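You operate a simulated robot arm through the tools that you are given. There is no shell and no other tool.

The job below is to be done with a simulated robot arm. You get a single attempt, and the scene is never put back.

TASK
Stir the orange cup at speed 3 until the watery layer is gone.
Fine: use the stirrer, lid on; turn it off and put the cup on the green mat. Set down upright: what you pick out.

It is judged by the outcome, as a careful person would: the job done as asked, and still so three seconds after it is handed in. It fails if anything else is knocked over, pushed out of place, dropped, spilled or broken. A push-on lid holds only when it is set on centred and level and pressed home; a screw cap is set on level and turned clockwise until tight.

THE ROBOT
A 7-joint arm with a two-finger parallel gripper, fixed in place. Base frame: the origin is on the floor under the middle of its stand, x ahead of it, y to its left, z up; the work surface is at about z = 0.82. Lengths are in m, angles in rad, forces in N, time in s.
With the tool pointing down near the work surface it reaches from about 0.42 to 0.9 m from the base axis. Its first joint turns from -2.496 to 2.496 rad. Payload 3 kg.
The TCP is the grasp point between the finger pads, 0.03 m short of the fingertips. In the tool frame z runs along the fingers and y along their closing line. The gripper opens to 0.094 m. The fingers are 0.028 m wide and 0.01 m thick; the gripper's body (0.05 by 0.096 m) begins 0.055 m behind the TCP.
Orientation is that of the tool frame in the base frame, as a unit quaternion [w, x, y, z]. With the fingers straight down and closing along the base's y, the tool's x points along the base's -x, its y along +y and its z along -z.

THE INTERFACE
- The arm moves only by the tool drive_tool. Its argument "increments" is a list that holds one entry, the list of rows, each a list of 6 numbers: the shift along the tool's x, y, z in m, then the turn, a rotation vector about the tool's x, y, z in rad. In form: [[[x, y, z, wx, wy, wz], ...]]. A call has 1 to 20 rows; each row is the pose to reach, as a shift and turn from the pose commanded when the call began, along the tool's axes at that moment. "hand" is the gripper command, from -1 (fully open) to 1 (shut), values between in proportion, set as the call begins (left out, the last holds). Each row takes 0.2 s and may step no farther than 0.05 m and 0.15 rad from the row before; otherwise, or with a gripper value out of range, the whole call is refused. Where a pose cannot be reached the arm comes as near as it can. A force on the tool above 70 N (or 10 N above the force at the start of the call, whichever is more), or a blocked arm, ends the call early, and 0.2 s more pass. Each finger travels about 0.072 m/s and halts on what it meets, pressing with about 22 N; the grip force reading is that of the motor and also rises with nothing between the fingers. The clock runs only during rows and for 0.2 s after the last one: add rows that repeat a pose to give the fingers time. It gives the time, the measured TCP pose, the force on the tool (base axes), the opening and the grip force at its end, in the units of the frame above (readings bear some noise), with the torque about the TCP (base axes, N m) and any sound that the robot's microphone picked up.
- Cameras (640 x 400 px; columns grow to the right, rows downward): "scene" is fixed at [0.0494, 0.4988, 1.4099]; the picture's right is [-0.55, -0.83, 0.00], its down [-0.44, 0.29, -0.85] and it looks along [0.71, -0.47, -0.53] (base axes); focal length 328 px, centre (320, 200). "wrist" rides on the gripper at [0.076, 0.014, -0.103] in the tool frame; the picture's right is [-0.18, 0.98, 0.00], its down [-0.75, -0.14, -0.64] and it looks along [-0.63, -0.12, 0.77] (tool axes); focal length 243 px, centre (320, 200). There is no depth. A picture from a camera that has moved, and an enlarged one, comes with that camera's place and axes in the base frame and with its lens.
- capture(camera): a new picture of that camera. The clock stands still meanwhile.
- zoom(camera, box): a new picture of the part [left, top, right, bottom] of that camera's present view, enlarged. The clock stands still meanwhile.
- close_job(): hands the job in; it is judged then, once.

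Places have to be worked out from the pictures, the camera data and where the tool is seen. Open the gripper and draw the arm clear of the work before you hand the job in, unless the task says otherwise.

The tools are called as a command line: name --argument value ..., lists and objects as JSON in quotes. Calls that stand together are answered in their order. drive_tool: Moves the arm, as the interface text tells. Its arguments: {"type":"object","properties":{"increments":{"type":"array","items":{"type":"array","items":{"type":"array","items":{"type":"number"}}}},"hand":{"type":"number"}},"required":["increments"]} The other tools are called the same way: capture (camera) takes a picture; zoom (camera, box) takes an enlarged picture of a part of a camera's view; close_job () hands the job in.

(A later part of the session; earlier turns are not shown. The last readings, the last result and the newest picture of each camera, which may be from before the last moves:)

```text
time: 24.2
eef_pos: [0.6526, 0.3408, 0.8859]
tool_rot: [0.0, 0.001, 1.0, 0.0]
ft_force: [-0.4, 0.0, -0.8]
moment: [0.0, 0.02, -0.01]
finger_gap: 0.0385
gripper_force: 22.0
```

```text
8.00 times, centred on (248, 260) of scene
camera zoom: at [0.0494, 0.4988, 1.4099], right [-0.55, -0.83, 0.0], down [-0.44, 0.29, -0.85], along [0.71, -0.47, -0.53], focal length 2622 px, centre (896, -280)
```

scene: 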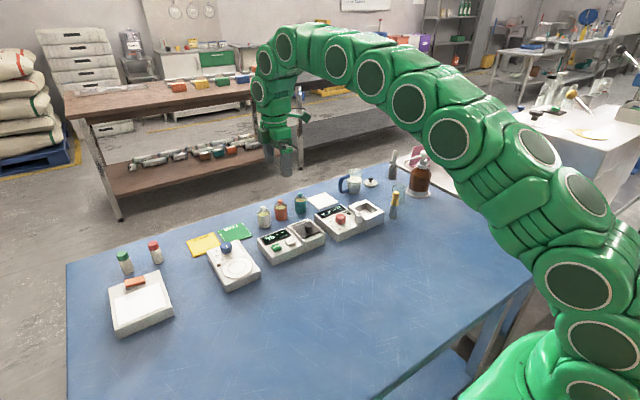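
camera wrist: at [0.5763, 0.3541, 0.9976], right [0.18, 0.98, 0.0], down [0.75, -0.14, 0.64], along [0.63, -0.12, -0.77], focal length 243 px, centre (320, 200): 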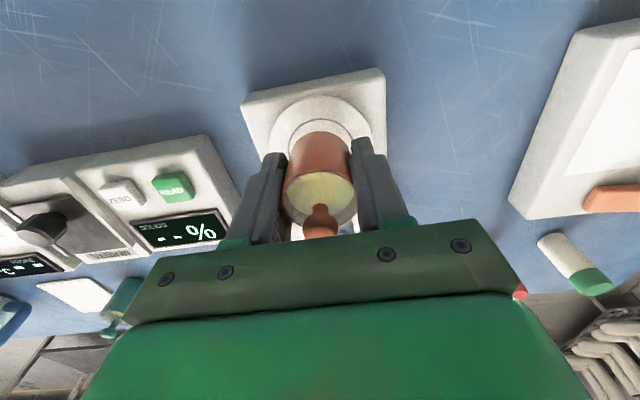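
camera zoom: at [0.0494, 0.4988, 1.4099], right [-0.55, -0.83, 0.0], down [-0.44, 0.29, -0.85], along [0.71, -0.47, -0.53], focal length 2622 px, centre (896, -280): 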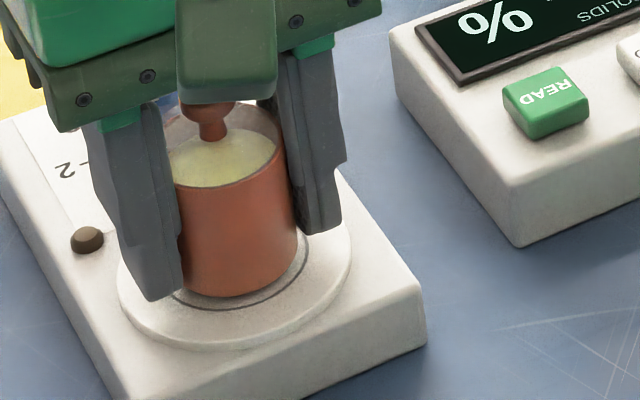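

Converging nicely with the ring. I continue 1 mm at a time to contact.

drive_tool --increments '[[[0, 0, 0.001, 0, 0, 0], [0, 0, 0.002, 0, 0, 0], [0, 0, 0.002, 0, 0, 0]]]'

drive_tool --increments '[[[0, 0, 0.001, 0, 0, 0], [0, 0, 0.001, 0, 0, 0]]]'

zoom --camera "wrist" --box '[230, 60, 410, 240]'

zoom --camera "scene" --box '[220, 235, 276, 285]'

```text
time: 25.0
eef_pos: [0.6516, 0.3407, 0.8835]
tool_rot: [-0.001, 0.0, 1.0, 0.0]
ft_force: [-0.2, 0.1, -1.1]
moment: [-0.01, -0.03, 0.02]
finger_gap: 0.0386
gripper_force: 21.8
```

```text
time: 25.6
eef_pos: [0.6525, 0.3398, 0.8824]
tool_rot: [-0.001, 0.0, 1.0, -0.001]
ft_force: [-0.5, 0.0, 5.3]
moment: [0.01, 0.04, -0.02]
finger_gap: 0.0383
gripper_force: 22.3
```

```text
2.22 times, centred on (320, 150) of wrist
camera zoom: at [0.5758, 0.3541, 0.9858], right [0.18, 0.98, 0.0], down [0.75, -0.14, 0.64], along [0.63, -0.12, -0.77], focal length 539 px, centre (320, 311)
```

zoom: 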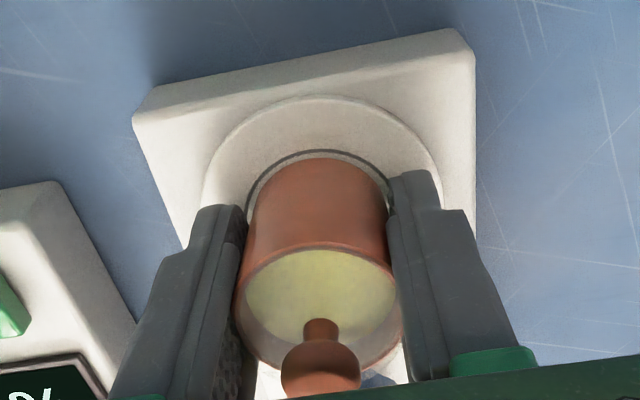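

```text
8.00 times, centred on (248, 260) of scene
camera zoom: at [0.0494, 0.4988, 1.4099], right [-0.55, -0.83, 0.0], down [-0.44, 0.29, -0.85], along [0.71, -0.47, -0.53], focal length 2622 px, centre (896, -280)
```

zoom: 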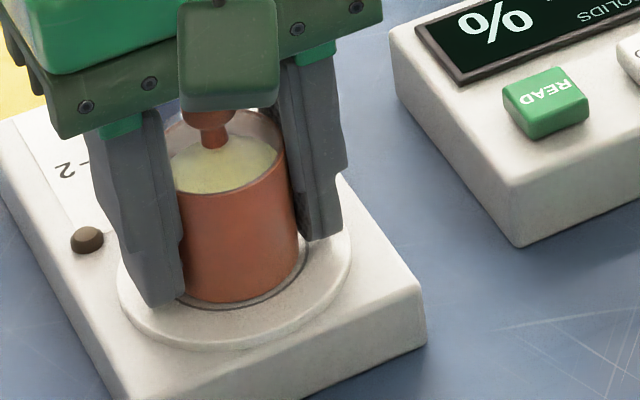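

Contact made (~+5 N) with the cup centred in the ring. I open the fingers, then raise straight up.

drive_tool --increments '[[[0, 0, -0.0005, 0, 0, 0], [0, 0, -0.0005, 0, 0, 0], [0, 0, -0.0005, 0, 0, 0]]]' --hand -0.3

drive_tool --increments '[[[0, 0, -0.015, 0, 0, 0], [0, 0, -0.04, 0, 0, 0], [0, 0, -0.07, 0, 0, 0], [0, 0, -0.1, 0, 0, 0], [0, 0, -0.12, 0, 0, 0], [0, 0, -0.12, 0, 0, 0]]]'

capture --camera "wrist"

zoom --camera "scene" --box '[200, 205, 284, 295]'

```text
time: 26.4
eef_pos: [0.6523, 0.3401, 0.8819]
tool_rot: [0.0, 0.0, 1.0, 0.0]
ft_force: [0.2, -0.6, 0.1]
moment: [-0.01, 0.06, 0.02]
finger_gap: 0.0611
gripper_force: 0.0
```

```text
time: 27.8
eef_pos: [0.6526, 0.3404, 1.0033]
tool_rot: [0.0, -0.001, 1.0, 0.0]
ft_force: [-0.9, 0.4, -0.1]
moment: [-0.02, 0.02, 0.03]
finger_gap: 0.0612
gripper_force: 0.0
```

```text
taken
camera wrist: at [0.5762, 0.3543, 1.1066], right [0.18, 0.98, 0.0], down [0.75, -0.14, 0.64], along [0.63, -0.12, -0.77], focal length 243 px, centre (320, 200)
```

wrist: 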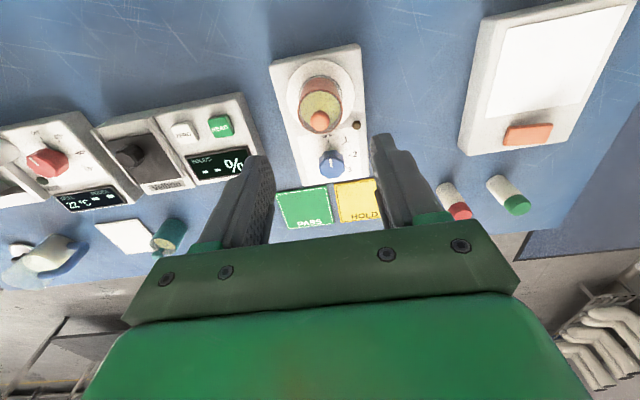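

```text
4.44 times, centred on (242, 250) of scene
camera zoom: at [0.0494, 0.4988, 1.4099], right [-0.55, -0.83, 0.0], down [-0.44, 0.29, -0.85], along [0.71, -0.47, -0.53], focal length 1457 px, centre (667, -22)
```

zoom: 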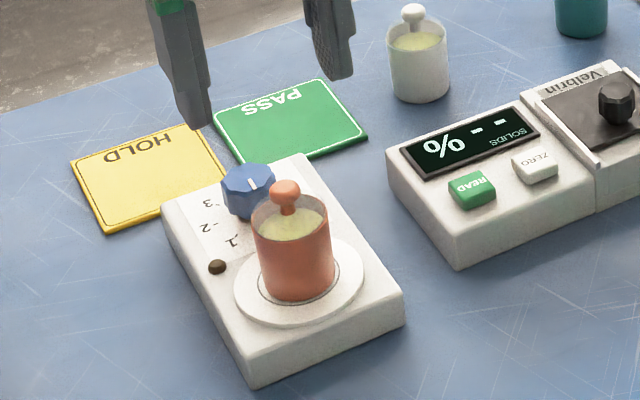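

The cup stands centred on the plate. Next I zoom in on the knob from the wrist to locate it precisely.

zoom --camera "wrist" --box '[270, 50, 390, 190]'

zoom --camera "wrist" --box '[300, 130, 370, 185]'

```text
2.86 times, centred on (330, 120) of wrist
camera zoom: at [0.5762, 0.3543, 1.1066], right [0.18, 0.98, 0.0], down [0.75, -0.14, 0.64], along [0.63, -0.12, -0.77], focal length 693 px, centre (291, 429)
```

zoom: 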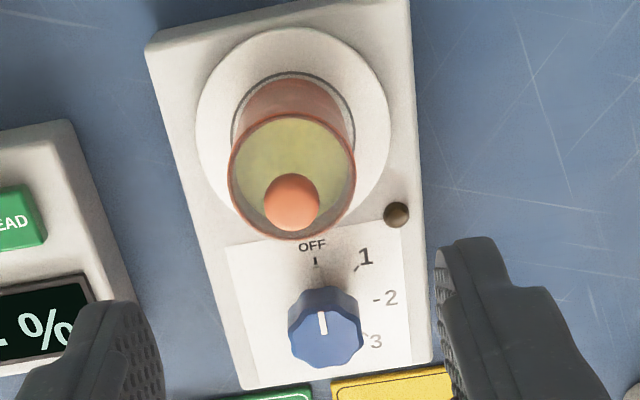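

```text
7.27 times, centred on (335, 158) of wrist
camera zoom: at [0.5762, 0.3543, 1.1066], right [0.18, 0.98, 0.0], down [0.75, -0.14, 0.64], along [0.63, -0.12, -0.77], focal length 1764 px, centre (211, 509)
```

zoom: 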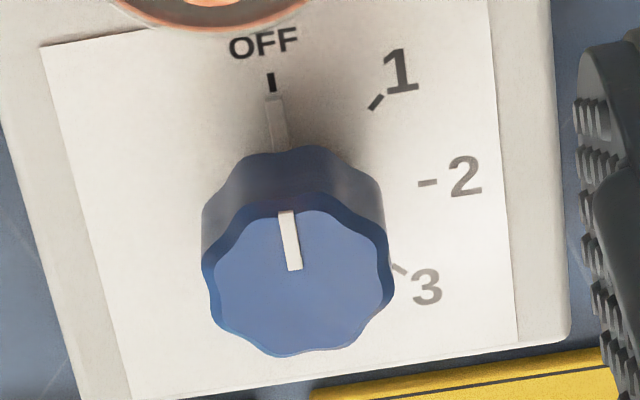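

Knob centre works out to (0.726, 0.340), top z≈0.871, ticks at 45° steps (OFF toward −x, 3 at 135° clockwise). I move above it and pre-rotate −67.5° so the 135° clockwise turn stays centred in wrist range.

drive_tool --increments '[[[-0.008, 0, 0, 0, 0, -0.1309], [-0.016, 0, 0, 0, 0, -0.2618], [-0.025, 0, 0, 0, 0, -0.3927], [-0.034, 0, 0, 0, 0, -0.5236], [-0.043, 0, 0, 0, 0, -0.6545], [-0.052, 0, 0, 0, 0, -0.7854], [-0.061, 0, 0, 0, 0, -0.9163], [-0.069, 0, 0, 0, 0, -1.0472], [-0.0741, -0.0004, 0, 0, 0, -1.1781], [-0.0741, -0.0004, 0, 0, 0, -1.1781]]]' --hand -0.1

capture --camera "wrist"

zoom --camera "wrist" --box '[260, 60, 420, 220]'

```text
time: 30.0
eef_pos: [0.7258, 0.3396, 1.0025]
tool_rot: [0.0, -0.557, 0.831, 0.001]
ft_force: [0.5, 0.0, 0.6]
moment: [0.0, 0.02, -0.02]
finger_gap: 0.0518
gripper_force: 0.2
```

```text
taken
camera wrist: at [0.6838, 0.2747, 1.106], right [-0.84, 0.54, 0.0], down [0.42, 0.64, 0.64], along [0.35, 0.54, -0.77], focal length 243 px, centre (320, 200)
```

wrist: 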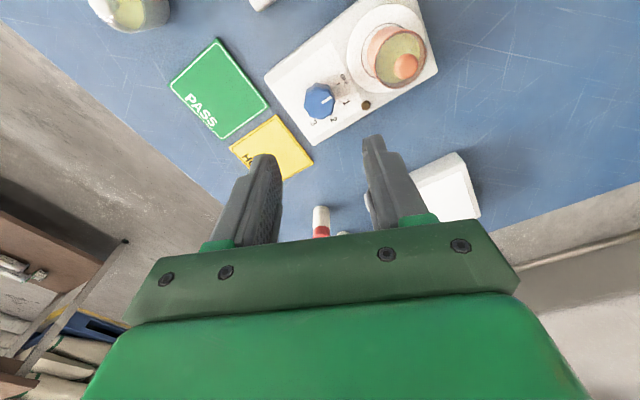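

```text
2.50 times, centred on (340, 140) of wrist
camera zoom: at [0.6838, 0.2747, 1.106], right [-0.84, 0.54, 0.0], down [0.42, 0.64, 0.64], along [0.35, 0.54, -0.77], focal length 606 px, centre (270, 350)
```

zoom: 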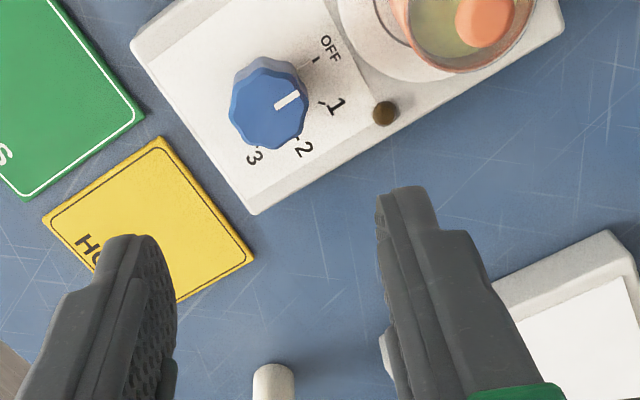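

The knob position checks out at (0.726, 0.3395), directly under the TCP. I descend around it.

drive_tool --increments '[[[0, 0, 0.02, 0, 0, 0], [0, 0, 0.045, 0, 0, 0], [0, 0, 0.07, 0, 0, 0], [0, 0, 0.09, 0, 0, 0], [0, 0, 0.105, 0, 0, 0], [0, 0, 0.115, 0, 0, 0], [0, 0, 0.119, 0, 0, 0], [0, 0, 0.119, 0, 0, 0]]]'

capture --camera "wrist"

zoom --camera "scene" --box '[190, 195, 284, 295]'

```text
time: 31.8
eef_pos: [0.7261, 0.3395, 0.8839]
tool_rot: [0.0, -0.556, 0.831, 0.0]
ft_force: [0.3, 0.3, 0.0]
moment: [-0.01, -0.03, -0.01]
finger_gap: 0.0517
gripper_force: 0.0
```

```text
taken
camera wrist: at [0.6837, 0.2749, 0.9868], right [-0.84, 0.55, 0.0], down [0.42, 0.64, 0.64], along [0.35, 0.54, -0.77], focal length 243 px, centre (320, 200)
```

wrist: 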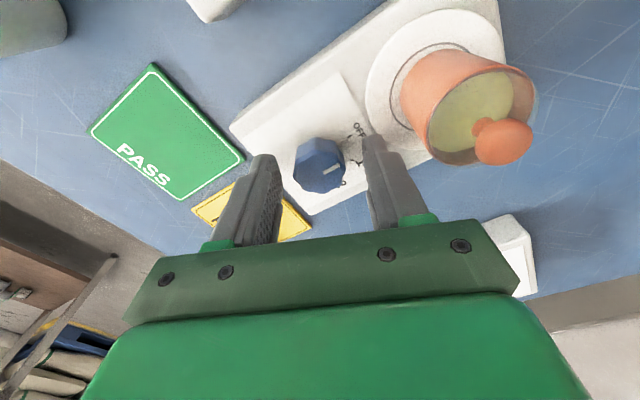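

```text
4.00 times, centred on (237, 245) of scene
camera zoom: at [0.0494, 0.4988, 1.4099], right [-0.55, -0.83, 0.0], down [-0.44, 0.29, -0.85], along [0.71, -0.47, -0.53], focal length 1311 px, centre (652, 20)
```

zoom: 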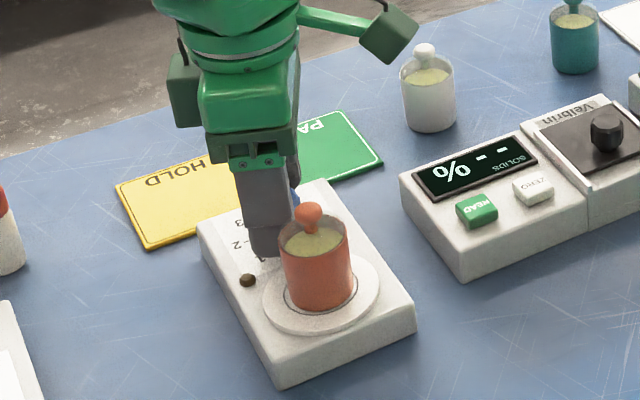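

The knob is between the fingers. I close on it.

drive_tool --increments '[[[0, 0, 0, 0, 0, 0], [0, 0, 0, 0, 0, 0], [0, 0, 0, 0, 0, 0], [0, 0, 0, 0, 0, 0]]]' --hand 1

zoom --camera "wrist" --box '[220, 80, 420, 240]'

```text
time: 32.8
eef_pos: [0.7283, 0.3393, 0.8826]
tool_rot: [0.0, -0.555, 0.832, 0.0]
ft_force: [14.7, -4.3, -3.9]
moment: [0.26, -0.44, -0.04]
finger_gap: 0.0297
gripper_force: 44.3
```

```text
2.50 times, centred on (320, 160) of wrist
camera zoom: at [0.6842, 0.2746, 0.9869], right [-0.84, 0.55, 0.0], down [0.42, 0.64, 0.64], along [0.35, 0.54, -0.77], focal length 606 px, centre (320, 300)
```

zoom: 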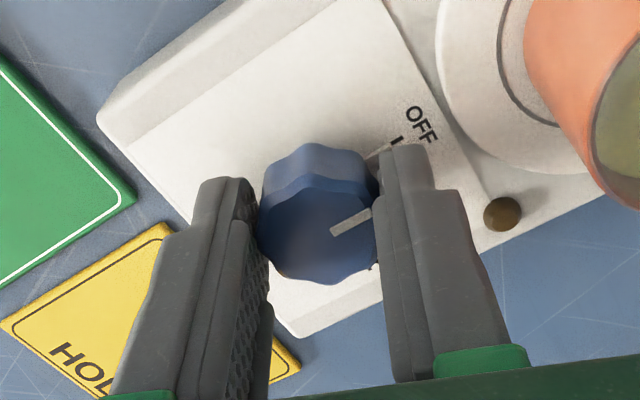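

The clamp is slightly off-centre (14.7 N side load; knob is ~2 mm further +x). I shift 2.2 mm along the closing line to relieve the load.

drive_tool --increments '[[[0, -0.0011, 0, 0, 0, 0], [0, -0.0022, 0, 0, 0, 0], [0, -0.0022, 0, 0, 0, 0]]]'

zoom --camera "wrist" --box '[220, 80, 420, 240]'

```text
time: 33.6
eef_pos: [0.7277, 0.3387, 0.8849]
tool_rot: [-0.002, -0.557, 0.831, 0.0]
ft_force: [-22.8, -3.1, 13.9]
moment: [-0.29, 0.72, 0.0]
finger_gap: 0.0296
gripper_force: 45.1
```

```text
2.50 times, centred on (320, 160) of wrist
camera zoom: at [0.6847, 0.2746, 0.9871], right [-0.84, 0.54, 0.0], down [0.42, 0.64, 0.64], along [0.35, 0.54, -0.77], focal length 606 px, centre (320, 300)
```

zoom: 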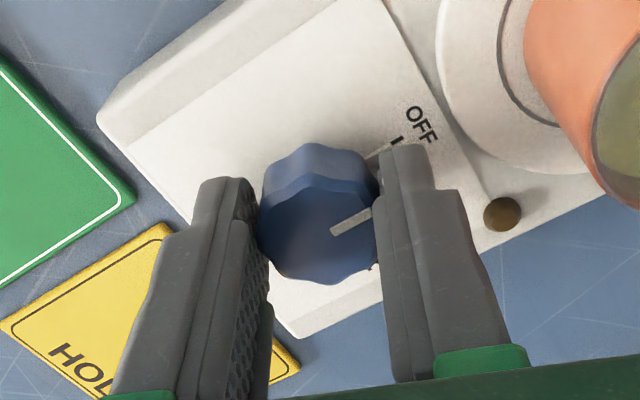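

That overshot (now −22.8 N); balance lies at roughly 0.9 mm shift, so I move back 1.3 mm.

drive_tool --increments '[[[0, 0.0007, 0, 0, 0, 0], [0, 0.0013, 0, 0, 0, 0], [0, 0.0013, 0, 0, 0, 0]]]'

```text
time: 34.4
eef_pos: [0.7286, 0.3407, 0.8829]
tool_rot: [0.001, -0.555, 0.832, 0.0]
ft_force: [-14.1, -0.6, 3.1]
moment: [-0.32, 0.16, 0.01]
finger_gap: 0.0294
gripper_force: 44.4
```

Residual side load −14 N suggests friction lock; I open slightly, let it settle, and reclose at this corrected position.

drive_tool --increments '[[[0, 0, 0, 0, 0, 0], [0, 0, 0, 0, 0, 0]]]' --hand 0.15

zoom --camera "wrist" --box '[220, 80, 420, 240]'

zoom --camera "scene" --box '[200, 205, 284, 295]'

```text
time: 35.0
eef_pos: [0.7279, 0.34, 0.8837]
tool_rot: [0.001, -0.555, 0.832, 0.0]
ft_force: [0.2, -0.3, -0.2]
moment: [0.0, 0.01, 0.0]
finger_gap: 0.0402
gripper_force: 0.0
```

```text
2.50 times, centred on (320, 160) of wrist
camera zoom: at [0.6846, 0.2745, 0.9869], right [-0.84, 0.55, 0.0], down [0.42, 0.64, 0.64], along [0.35, 0.54, -0.77], focal length 606 px, centre (320, 300)
```

zoom: 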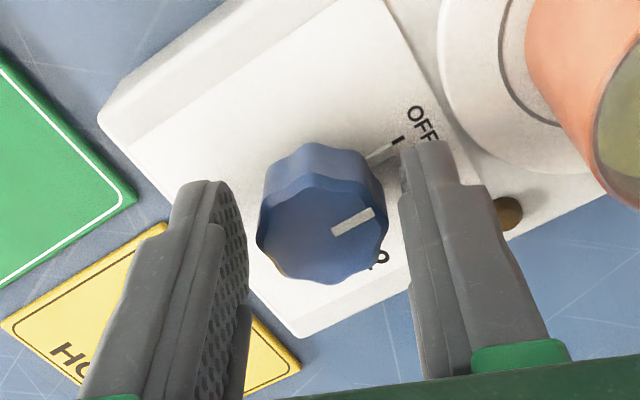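

```text
4.44 times, centred on (242, 250) of scene
camera zoom: at [0.0494, 0.4988, 1.4099], right [-0.55, -0.83, 0.0], down [-0.44, 0.29, -0.85], along [0.71, -0.47, -0.53], focal length 1457 px, centre (667, -22)
```

zoom: 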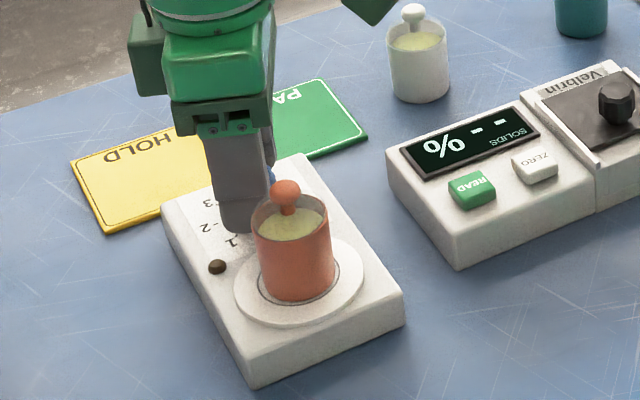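

The device hasn't shifted and the knob looks nearly centred. I reclose.

drive_tool --increments '[[[0, 0, 0, 0, 0, 0], [0, 0, 0, 0, 0, 0], [0, 0, 0, 0, 0, 0]]]' --hand 1

```text
time: 35.8
eef_pos: [0.7277, 0.3397, 0.8827]
tool_rot: [0.0, -0.555, 0.832, 0.0]
ft_force: [-1.4, 0.2, 1.1]
moment: [-0.09, 0.12, 0.02]
finger_gap: 0.0298
gripper_force: 45.0
```

Balanced now (side load ~1 N). I turn the knob clockwise (+z of the tool), first half of the way (67.5°), and check.

drive_tool --increments '[[[0, 0, 0, 0, 0, 0.1309], [0, 0, 0, 0, 0, 0.2618], [0, 0, 0, 0, 0, 0.3927], [0, 0, 0, 0, 0, 0.5236], [0, 0, 0, 0, 0, 0.6545], [0, 0, 0, 0, 0, 0.7854], [0, 0, 0, 0, 0, 0.9163], [0, 0, 0, 0, 0, 1.0472], [0, 0, 0, 0, 0, 1.1781]]]'

zoom --camera "wrist" --box '[220, 60, 420, 240]'

zoom --camera "scene" --box '[200, 205, 284, 295]'

```text
time: 37.8
eef_pos: [0.7283, 0.3399, 0.8842]
tool_rot: [0.0, 0.0, 1.0, -0.001]
ft_force: [-27.1, 10.8, 5.7]
moment: [0.4, 0.95, 0.02]
finger_gap: 0.0297
gripper_force: 45.0
```

```text
2.22 times, centred on (320, 150) of wrist
camera zoom: at [0.6507, 0.3544, 0.9869], right [0.18, 0.98, 0.0], down [0.75, -0.14, 0.64], along [0.63, -0.12, -0.77], focal length 539 px, centre (320, 311)
```

zoom: 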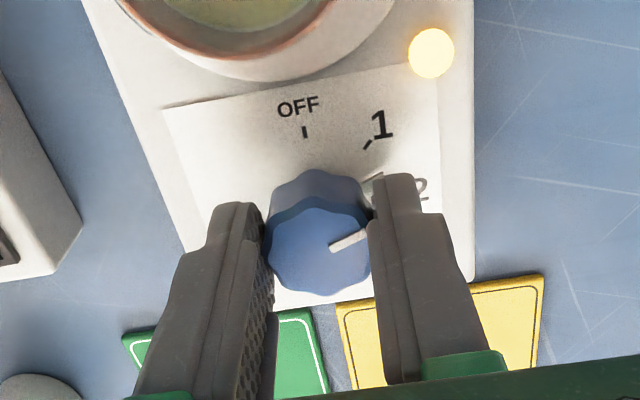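

```text
4.44 times, centred on (242, 250) of scene
camera zoom: at [0.0494, 0.4988, 1.4099], right [-0.55, -0.83, 0.0], down [-0.44, 0.29, -0.85], along [0.71, -0.47, -0.53], focal length 1457 px, centre (667, -22)
```

zoom: 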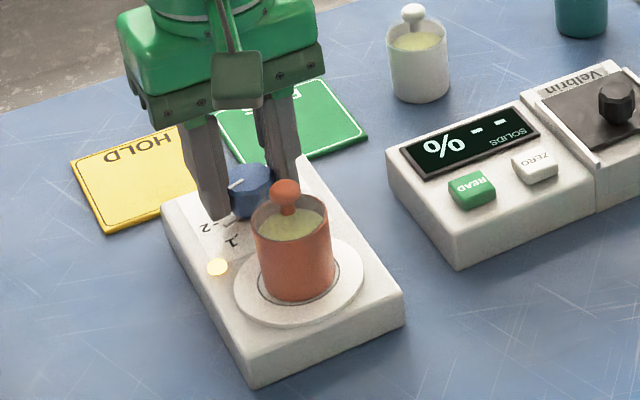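

The knob turns with the fingers and the lamp is lit; a −27 N side load builds, so I shift 1.2 mm back while turning the remaining 67.5° to speed 3.

drive_tool --increments '[[[0.0006, 0, 0, 0, 0, 0.1309], [0.0012, 0, 0, 0, 0, 0.2618], [0.0012, 0, 0, 0, 0, 0.3927], [0.0012, 0, 0, 0, 0, 0.5236], [0.0012, 0, 0, 0, 0, 0.6545], [0.0012, 0, 0, 0, 0, 0.7854], [0.0012, 0, 0, 0, 0, 0.9163], [0.0012, 0, 0, 0, 0, 1.0472], [0.0012, 0, 0, 0, 0, 1.1781]]]'

capture --camera "wrist"

zoom --camera "scene" --box '[200, 205, 284, 295]'

```text
time: 39.8
eef_pos: [0.7268, 0.3405, 0.8845]
tool_rot: [0.0, 0.557, 0.831, 0.0]
ft_force: [28.5, 23.9, -6.9]
moment: [0.43, -0.32, 0.48]
finger_gap: 0.0298
gripper_force: 44.9
```

```text
taken
camera wrist: at [0.7107, 0.4159, 0.9871], right [0.98, 0.21, 0.0], down [0.16, -0.75, 0.64], along [0.13, -0.63, -0.77], focal length 243 px, centre (320, 200)
```

wrist: 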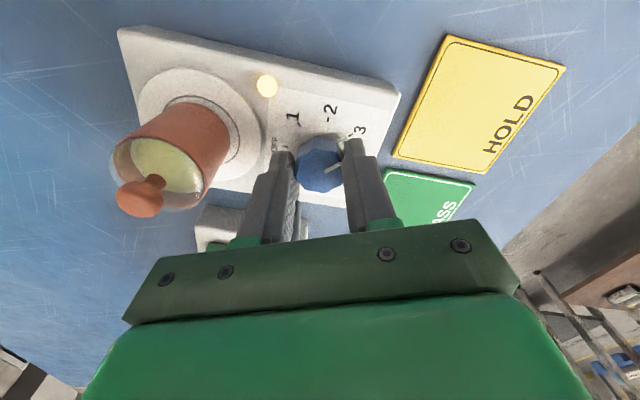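

```text
4.44 times, centred on (242, 250) of scene
camera zoom: at [0.0494, 0.4988, 1.4099], right [-0.55, -0.83, 0.0], down [-0.44, 0.29, -0.85], along [0.71, -0.47, -0.53], focal length 1457 px, centre (667, -22)
```

zoom: 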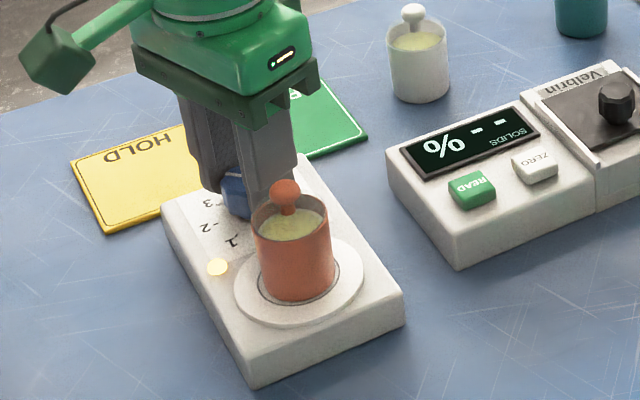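

The tool has turned to +67.6°. I zoom on the knob to verify the pointer is at 3.

zoom --camera "wrist" --box '[250, 80, 390, 200]'

zoom --camera "wrist" --box '[110, 70, 270, 220]'

```text
3.33 times, centred on (320, 140) of wrist
camera zoom: at [0.7107, 0.4159, 0.9871], right [0.98, 0.21, 0.0], down [0.16, -0.75, 0.64], along [0.13, -0.63, -0.77], focal length 809 px, centre (320, 400)
```

zoom: 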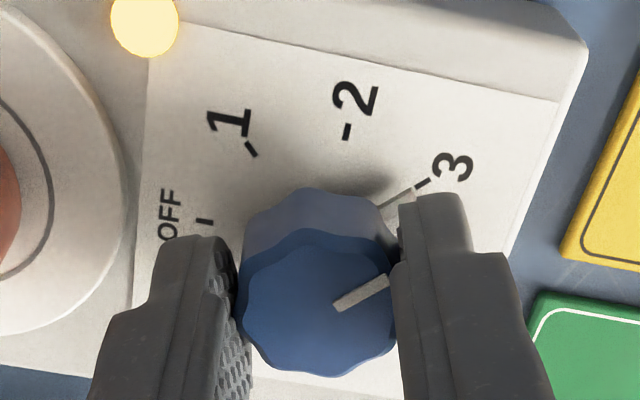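

```text
2.67 times, centred on (190, 145) of wrist
camera zoom: at [0.7107, 0.4159, 0.9871], right [0.98, 0.21, 0.0], down [0.16, -0.75, 0.64], along [0.13, -0.63, -0.77], focal length 647 px, centre (667, 347)
```

zoom: 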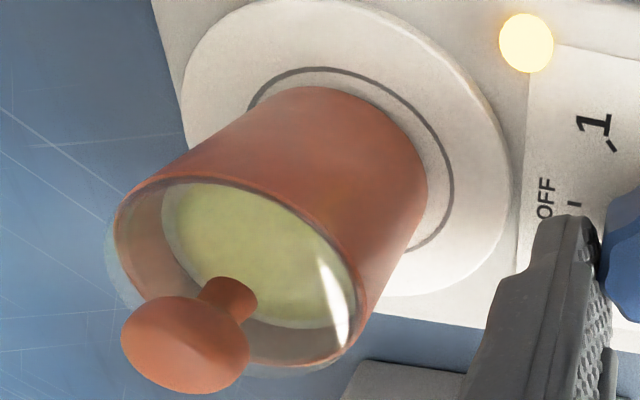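

The pointer sits exactly on the 3 mark with the lamp lit. I open the fingers slightly to unload the knob, and let it stir a couple of seconds while staying in place.

drive_tool --increments '[[[0, 0, 0, 0, 0, 0], [0, 0, 0, 0, 0, 0], [0, 0, 0, 0, 0, 0], [0, 0, 0, 0, 0, 0], [0, 0, 0, 0, 0, 0]]]' --hand -0.05

zoom --camera "wrist" --box '[110, 70, 270, 220]'

zoom --camera "wrist" --box '[250, 80, 390, 200]'

zoom --camera "scene" --box '[200, 205, 284, 295]'

```text
time: 41.0
eef_pos: [0.728, 0.3396, 0.8838]
tool_rot: [-0.001, 0.555, 0.832, 0.0]
ft_force: [-0.2, 0.7, 0.6]
moment: [0.02, -0.03, -0.01]
finger_gap: 0.0493
gripper_force: 0.1
```

```text
2.67 times, centred on (190, 145) of wrist
camera zoom: at [0.7099, 0.4155, 0.9867], right [0.98, 0.21, 0.0], down [0.16, -0.75, 0.64], along [0.13, -0.63, -0.77], focal length 647 px, centre (667, 347)
```

zoom: 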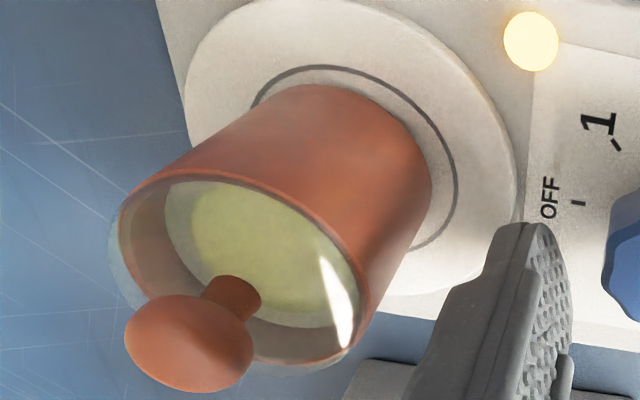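

```text
3.33 times, centred on (320, 140) of wrist
camera zoom: at [0.7099, 0.4155, 0.9867], right [0.98, 0.21, 0.0], down [0.16, -0.75, 0.64], along [0.13, -0.63, -0.77], focal length 809 px, centre (320, 400)
```

zoom: 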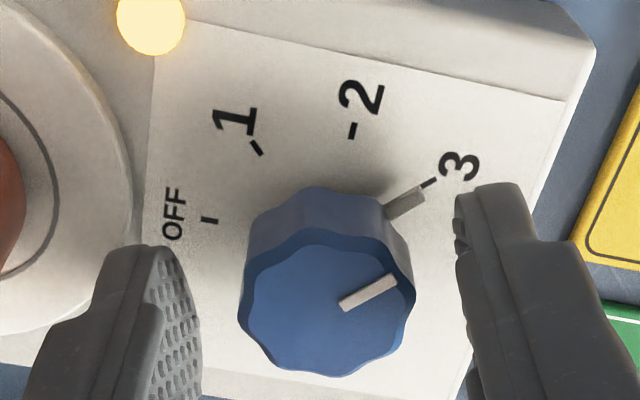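

```text
4.44 times, centred on (242, 250) of scene
camera zoom: at [0.0494, 0.4988, 1.4099], right [-0.55, -0.83, 0.0], down [-0.44, 0.29, -0.85], along [0.71, -0.47, -0.53], focal length 1457 px, centre (667, -22)
```

zoom: 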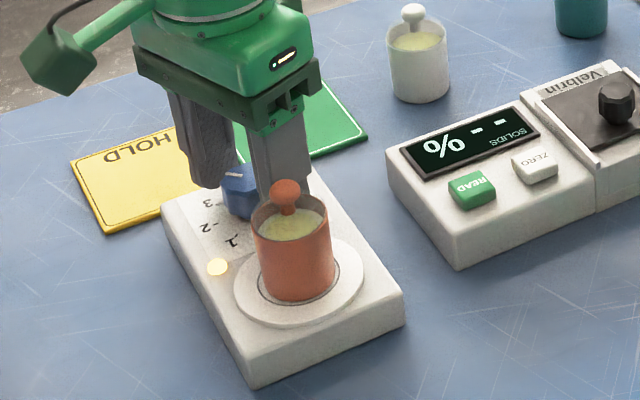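

Knob stays on 3, lamp lit; the pale layer seems to be shrinking slightly at its edge. I wait another ~3 s and look again.

drive_tool --increments '[[[0, 0, 0, 0, 0, 0], [0, 0, 0, 0, 0, 0], [0, 0, 0, 0, 0, 0], [0, 0, 0, 0, 0, 0], [0, 0, 0, 0, 0, 0], [0, 0, 0, 0, 0, 0], [0, 0, 0, 0, 0, 0], [0, 0, 0, 0, 0, 0], [0, 0, 0, 0, 0, 0], [0, 0, 0, 0, 0, 0], [0, 0, 0, 0, 0, 0], [0, 0, 0, 0, 0, 0], [0, 0, 0, 0, 0, 0], [0, 0, 0, 0, 0, 0], [0, 0, 0, 0, 0, 0]]]'

zoom --camera "wrist" --box '[110, 70, 270, 220]'

zoom --camera "scene" --box '[225, 230, 281, 280]'

```text
time: 44.2
eef_pos: [0.726, 0.3392, 0.8843]
tool_rot: [0.0, 0.554, 0.832, 0.0]
ft_force: [-0.7, 0.2, -0.5]
moment: [-0.01, 0.01, 0.02]
finger_gap: 0.0492
gripper_force: 0.1
```

```text
2.67 times, centred on (190, 145) of wrist
camera zoom: at [0.7099, 0.4155, 0.9866], right [0.98, 0.21, 0.0], down [0.16, -0.75, 0.64], along [0.13, -0.63, -0.77], focal length 647 px, centre (667, 347)
```

zoom: 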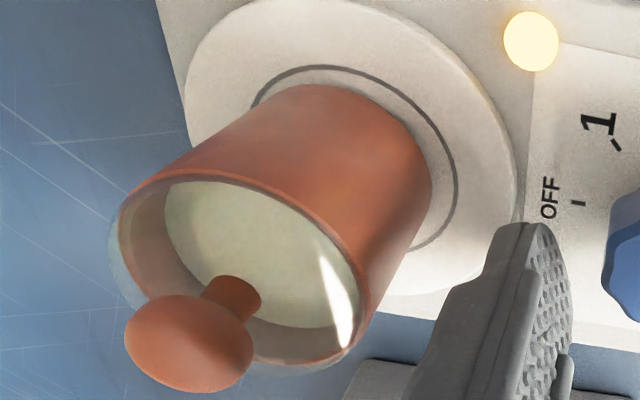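

```text
8.00 times, centred on (253, 255) of scene
camera zoom: at [0.0494, 0.4988, 1.4099], right [-0.55, -0.83, 0.0], down [-0.44, 0.29, -0.85], along [0.71, -0.47, -0.53], focal length 2622 px, centre (856, -240)
```

zoom: 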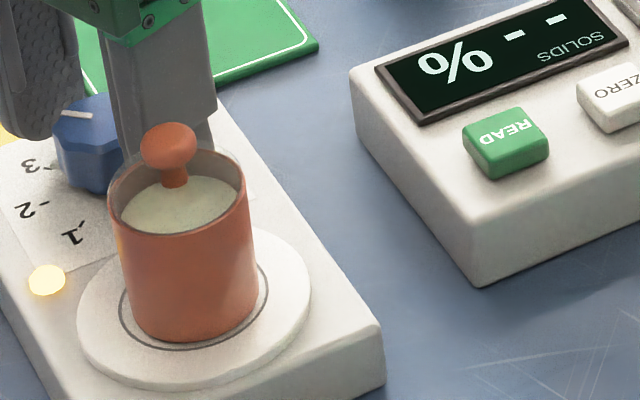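

The yellow-green layer has faded to an almost uniform creamy white. I check again after about 1 s to see if it is still changing.

drive_tool --increments '[[[0, 0, 0, 0, 0, 0], [0, 0, 0, 0, 0, 0], [0, 0, 0, 0, 0, 0], [0, 0, 0, 0, 0, 0]]]'

zoom --camera "wrist" --box '[110, 70, 270, 220]'

zoom --camera "scene" --box '[225, 230, 281, 280]'

```text
time: 45.2
eef_pos: [0.7271, 0.341, 0.8834]
tool_rot: [0.0, 0.554, 0.832, 0.0]
ft_force: [-0.7, 0.0, 0.0]
moment: [0.0, 0.0, -0.03]
finger_gap: 0.0492
gripper_force: 0.0
```

```text
2.67 times, centred on (190, 145) of wrist
camera zoom: at [0.7099, 0.4154, 0.9866], right [0.98, 0.21, 0.0], down [0.16, -0.75, 0.64], along [0.13, -0.63, -0.77], focal length 647 px, centre (667, 347)
```

zoom: 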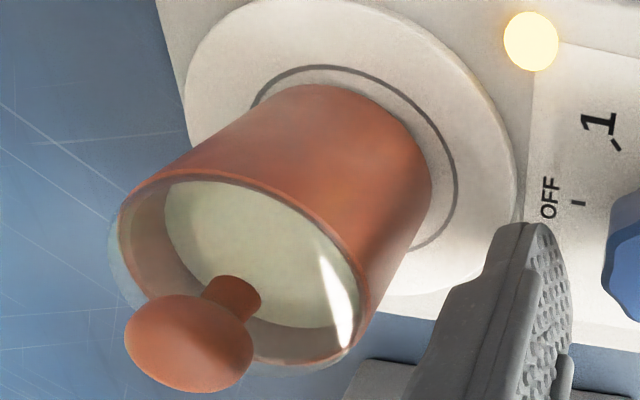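

```text
8.00 times, centred on (253, 255) of scene
camera zoom: at [0.0494, 0.4988, 1.4099], right [-0.55, -0.83, 0.0], down [-0.44, 0.29, -0.85], along [0.71, -0.47, -0.53], focal length 2622 px, centre (856, -240)
```

zoom: 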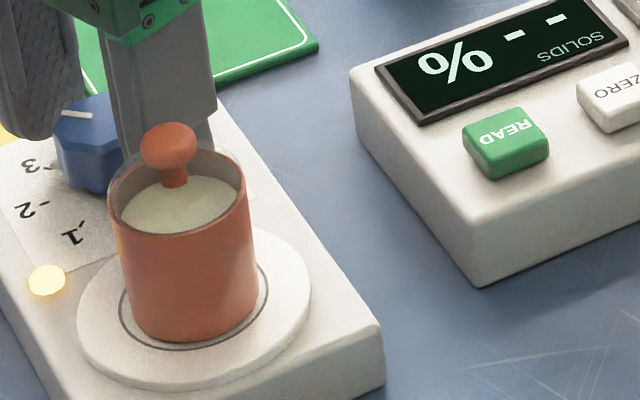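

I zoom tighter on the liquid surface to check for any remaining pale patch.

zoom --camera "wrist" --box '[135, 105, 215, 165]'

zoom --camera "scene" --box '[235, 240, 263, 262]'

```text
6.67 times, centred on (175, 135) of wrist
camera zoom: at [0.7099, 0.4154, 0.9866], right [0.98, 0.21, 0.0], down [0.16, -0.75, 0.64], along [0.13, -0.63, -0.77], focal length 1618 px, centre (1287, 633)
```

zoom: 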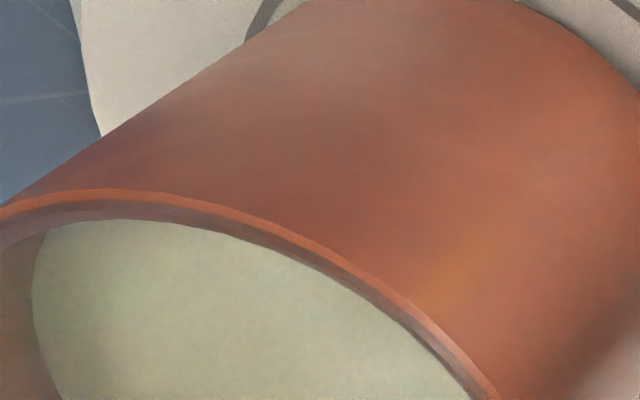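

```text
16.00 times, centred on (249, 251) of scene
camera zoom: at [0.0494, 0.4988, 1.4099], right [-0.55, -0.83, 0.0], down [-0.44, 0.29, -0.85], along [0.71, -0.47, -0.53], focal length 5245 px, centre (1456, -616)
```

zoom: 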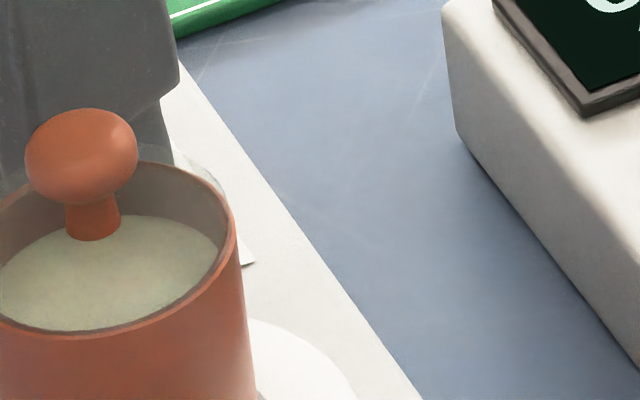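

The surface is uniform cream with no pale patch left, unchanged over the last second, so the layer is gone. I recentre on the knob axis (≈0.7276, 0.3405) and close to turn it off.

drive_tool --increments '[[[0.0005, 0.002, 0, 0, 0, 0]]]'

drive_tool --increments '[[[0, 0, 0, 0, 0, 0], [0, 0, 0, 0, 0, 0]]]' --hand 1

```text
time: 45.6
eef_pos: [0.7278, 0.3407, 0.8829]
tool_rot: [0.0, 0.555, 0.832, 0.0]
ft_force: [0.2, -0.7, -0.4]
moment: [0.02, 0.02, -0.03]
finger_gap: 0.0495
gripper_force: 0.1
```

```text
time: 46.2
eef_pos: [0.729, 0.3405, 0.8836]
tool_rot: [-0.001, 0.555, 0.832, -0.001]
ft_force: [-20.0, -10.5, 5.2]
moment: [-0.14, 0.39, -0.01]
finger_gap: 0.0296
gripper_force: 45.2
```

Slight side load (−22 N), acceptable; I shift back 0.8 mm and turn counter-clockwise 135° to OFF.

drive_tool --increments '[[[0, -0.0008, 0, 0, 0, -0.1309], [0, -0.0008, 0, 0, 0, -0.2618], [0, -0.0008, 0, 0, 0, -0.3927], [0, -0.0008, 0, 0, 0, -0.5236], [0, -0.0008, 0, 0, 0, -0.6545], [0, -0.0008, 0, 0, 0, -0.7854], [0, -0.0008, 0, 0, 0, -0.9163], [0, -0.0008, 0, 0, 0, -1.0472], [0, -0.0008, 0, 0, 0, -1.1781], [0, -0.0008, 0, 0, 0, -1.309], [0, -0.0008, 0, 0, 0, -1.4399], [0, -0.0008, 0, 0, 0, -1.5708], [0, -0.0008, 0, 0, 0, -1.7017], [0, -0.0008, 0, 0, 0, -1.8326], [0, -0.0008, 0, 0, 0, -1.9635], [0, -0.0008, 0, 0, 0, -2.0944], [0, -0.0008, 0, 0, 0, -2.2253], [0, -0.0008, 0, 0, 0, -2.3562]]]'

zoom --camera "wrist" --box '[220, 60, 420, 240]'

zoom --camera "scene" --box '[200, 205, 284, 295]'

```text
time: 50.0
eef_pos: [0.7278, 0.3399, 0.8825]
tool_rot: [0.0, -0.556, 0.831, 0.0]
ft_force: [-3.0, -17.4, -8.3]
moment: [-0.01, -0.24, -0.27]
finger_gap: 0.0298
gripper_force: 44.6
```

```text
2.22 times, centred on (320, 150) of wrist
camera zoom: at [0.6846, 0.2749, 0.9866], right [-0.84, 0.54, 0.0], down [0.42, 0.64, 0.64], along [0.35, 0.54, -0.77], focal length 539 px, centre (320, 311)
```

zoom: 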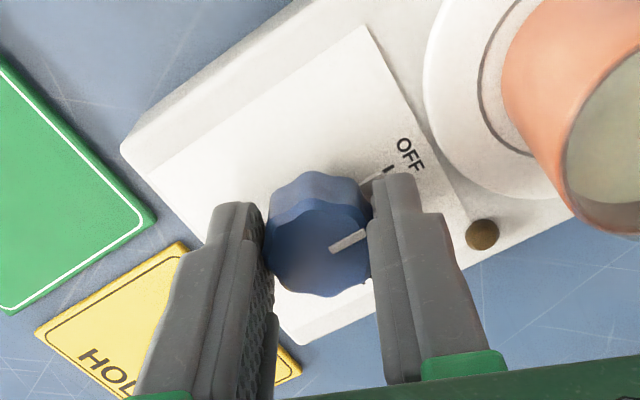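

```text
4.44 times, centred on (242, 250) of scene
camera zoom: at [0.0494, 0.4988, 1.4099], right [-0.55, -0.83, 0.0], down [-0.44, 0.29, -0.85], along [0.71, -0.47, -0.53], focal length 1457 px, centre (667, -22)
```

zoom: 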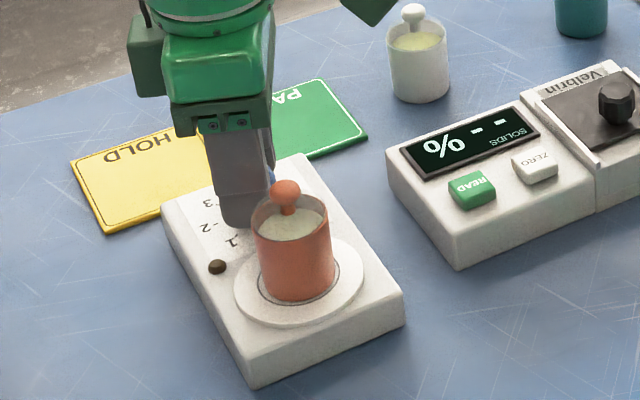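

The lamp is out and the pointer is at OFF. I open the fingers and raise clear.

drive_tool --increments '[[[0, 0, 0, 0, 0, 0], [0, 0, 0, 0, 0, 0], [0, 0, 0, 0, 0, 0]]]' --hand -0.1

drive_tool --increments '[[[0, 0, -0.015, 0, 0, 0], [0, 0, -0.04, 0, 0, 0], [0, 0, -0.07, 0, 0, 0], [0, 0, -0.1, 0, 0, 0], [0, 0, -0.12, 0, 0, 0], [0, 0, -0.12, 0, 0, 0]]]'

capture --camera "wrist"

zoom --camera "wrist" --box '[280, 0, 460, 140]'

zoom --camera "scene" --box '[200, 205, 284, 295]'

```text
time: 50.8
eef_pos: [0.7283, 0.3408, 0.8846]
tool_rot: [0.0, -0.556, 0.831, 0.0]
ft_force: [-0.7, -0.7, -0.2]
moment: [-0.01, 0.01, 0.01]
finger_gap: 0.0516
gripper_force: 0.1
```

```text
time: 52.2
eef_pos: [0.7292, 0.34, 1.004]
tool_rot: [0.0, -0.557, 0.831, -0.001]
ft_force: [0.3, -0.3, 1.1]
moment: [0.0, -0.01, -0.02]
finger_gap: 0.0518
gripper_force: 0.1
```

```text
taken
camera wrist: at [0.6845, 0.2753, 1.1068], right [-0.84, 0.55, 0.0], down [0.42, 0.64, 0.64], along [0.35, 0.54, -0.77], focal length 243 px, centre (320, 200)
```

wrist: 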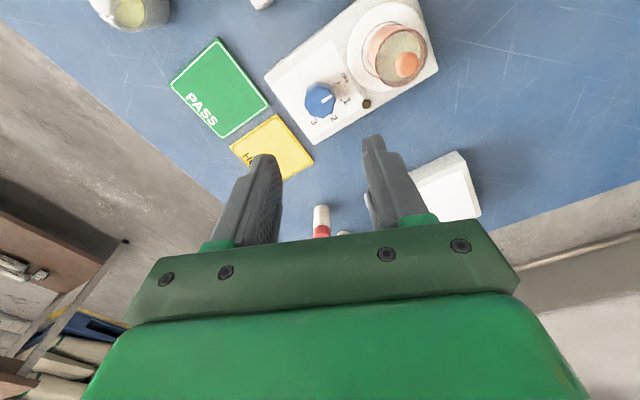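

```text
2.86 times, centred on (370, 70) of wrist
camera zoom: at [0.6845, 0.2753, 1.1068], right [-0.84, 0.55, 0.0], down [0.42, 0.64, 0.64], along [0.35, 0.54, -0.77], focal length 693 px, centre (177, 571)
```

zoom: 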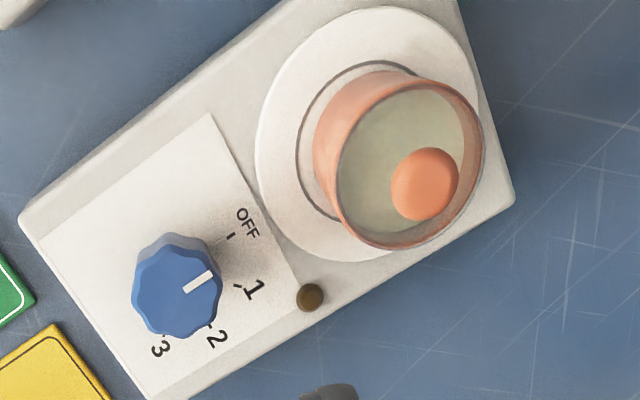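

```text
4.44 times, centred on (242, 250) of scene
camera zoom: at [0.0494, 0.4988, 1.4099], right [-0.55, -0.83, 0.0], down [-0.44, 0.29, -0.85], along [0.71, -0.47, -0.53], focal length 1457 px, centre (667, -22)
```

zoom: 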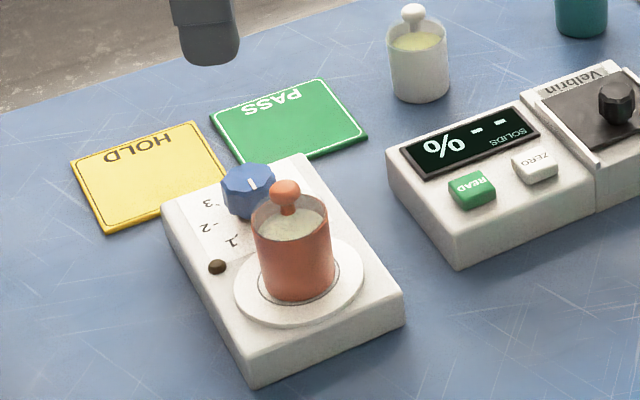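

Lamp off, knob at OFF. I zoom closely on the liquid once more from above to be sure no watery patch remains.

zoom --camera "wrist" --box '[355, 10, 435, 95]'

zoom --camera "scene" --box '[244, 238, 284, 276]'

```text
4.71 times, centred on (395, 52) of wrist
camera zoom: at [0.6845, 0.2753, 1.1068], right [-0.84, 0.55, 0.0], down [0.42, 0.64, 0.64], along [0.35, 0.54, -0.77], focal length 1142 px, centre (-33, 894)
```

zoom: 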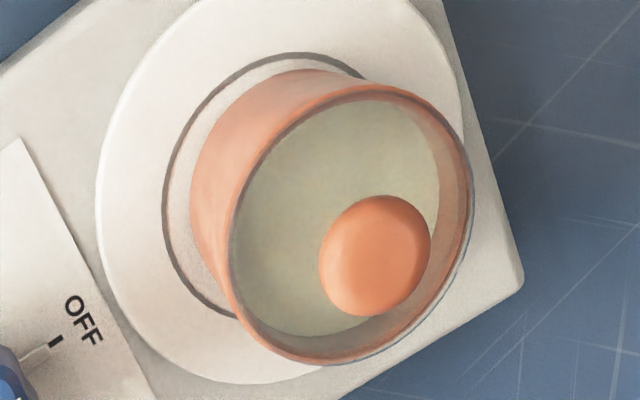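

```text
10.53 times, centred on (264, 257) of scene
camera zoom: at [0.0494, 0.4988, 1.4099], right [-0.55, -0.83, 0.0], down [-0.44, 0.29, -0.85], along [0.71, -0.47, -0.53], focal length 3451 px, centre (910, -400)
```

zoom: 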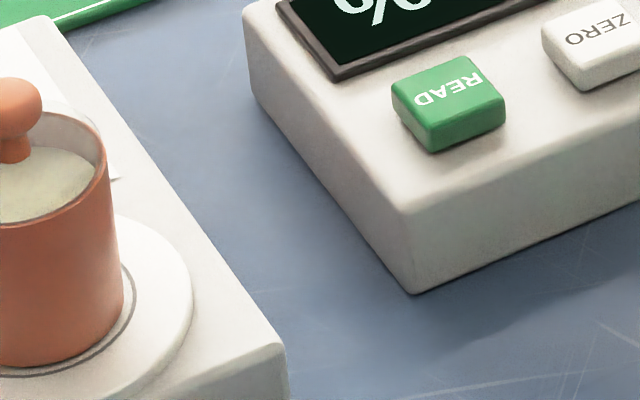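

Fully mixed, uniform. I now move above the cup on the plate with the fingers closing along y.

drive_tool --increments '[[[0.003, 0.007, 0, 0, 0, 0.1178], [0.006, 0.014, 0, 0, 0, 0.2356], [0.009, 0.021, 0, 0, 0, 0.3534], [0.012, 0.028, 0, 0, 0, 0.4712], [0.0145, 0.035, 0, 0, 0, 0.589], [0.0175, 0.042, 0, 0, 0, 0.7069], [0.0205, 0.049, 0, 0, 0, 0.8247], [0.0235, 0.056, 0, 0, 0, 0.9425], [0.0265, 0.063, 0, 0, 0, 1.0603], [0.0287, 0.0688, 0, 0, 0, 1.1781], [0.0287, 0.0688, 0, 0, 0, 1.1781]]]' --hand -0.3

zoom --camera "wrist" --box '[240, 40, 400, 240]'

```text
time: 54.6
eef_pos: [0.6538, 0.3391, 1.0049]
tool_rot: [0.0, 0.0, 1.0, 0.0]
ft_force: [-0.1, 0.3, -0.1]
moment: [-0.05, 0.02, 0.01]
finger_gap: 0.0613
gripper_force: 0.1
```

```text
2.00 times, centred on (320, 140) of wrist
camera zoom: at [0.576, 0.3543, 1.1071], right [0.18, 0.98, 0.0], down [0.75, -0.14, 0.64], along [0.63, -0.12, -0.77], focal length 485 px, centre (320, 320)
```

zoom: 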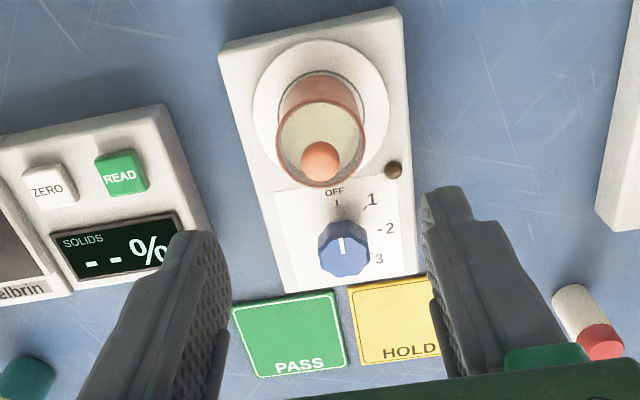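

Cup confirmed at (0.652, 0.340) and the green mat centre at about (0.821, 0.284). I descend around the cup.

drive_tool --increments '[[[0, 0, 0.02, 0, 0, 0], [0, 0, 0.045, 0, 0, 0], [0, 0, 0.07, 0, 0, 0], [0, 0, 0.09, 0, 0, 0], [0, 0, 0.106, 0, 0, 0], [0, 0, 0.116, 0, 0, 0], [0, 0, 0.121, 0, 0, 0], [0, 0, 0.121, 0, 0, 0]]]'

zoom --camera "wrist" --box '[230, 60, 410, 240]'

```text
time: 56.4
eef_pos: [0.6525, 0.3411, 0.8811]
tool_rot: [0.0, -0.001, 1.0, 0.001]
ft_force: [0.0, -0.5, -0.1]
moment: [0.0, 0.01, 0.0]
finger_gap: 0.0612
gripper_force: 0.0
```

```text
2.22 times, centred on (320, 150) of wrist
camera zoom: at [0.5759, 0.3543, 0.985], right [0.18, 0.98, 0.0], down [0.75, -0.14, 0.64], along [0.63, -0.12, -0.77], focal length 539 px, centre (320, 311)
```

zoom: 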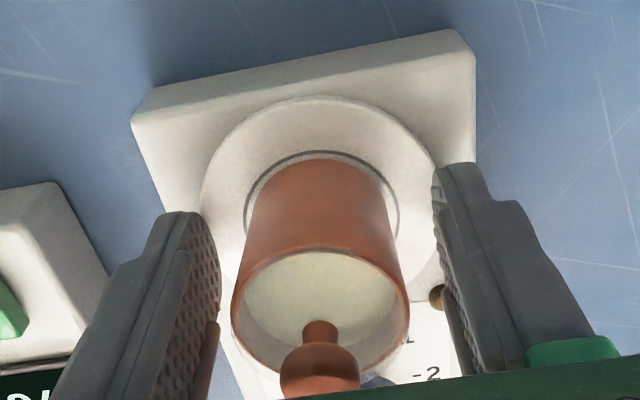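

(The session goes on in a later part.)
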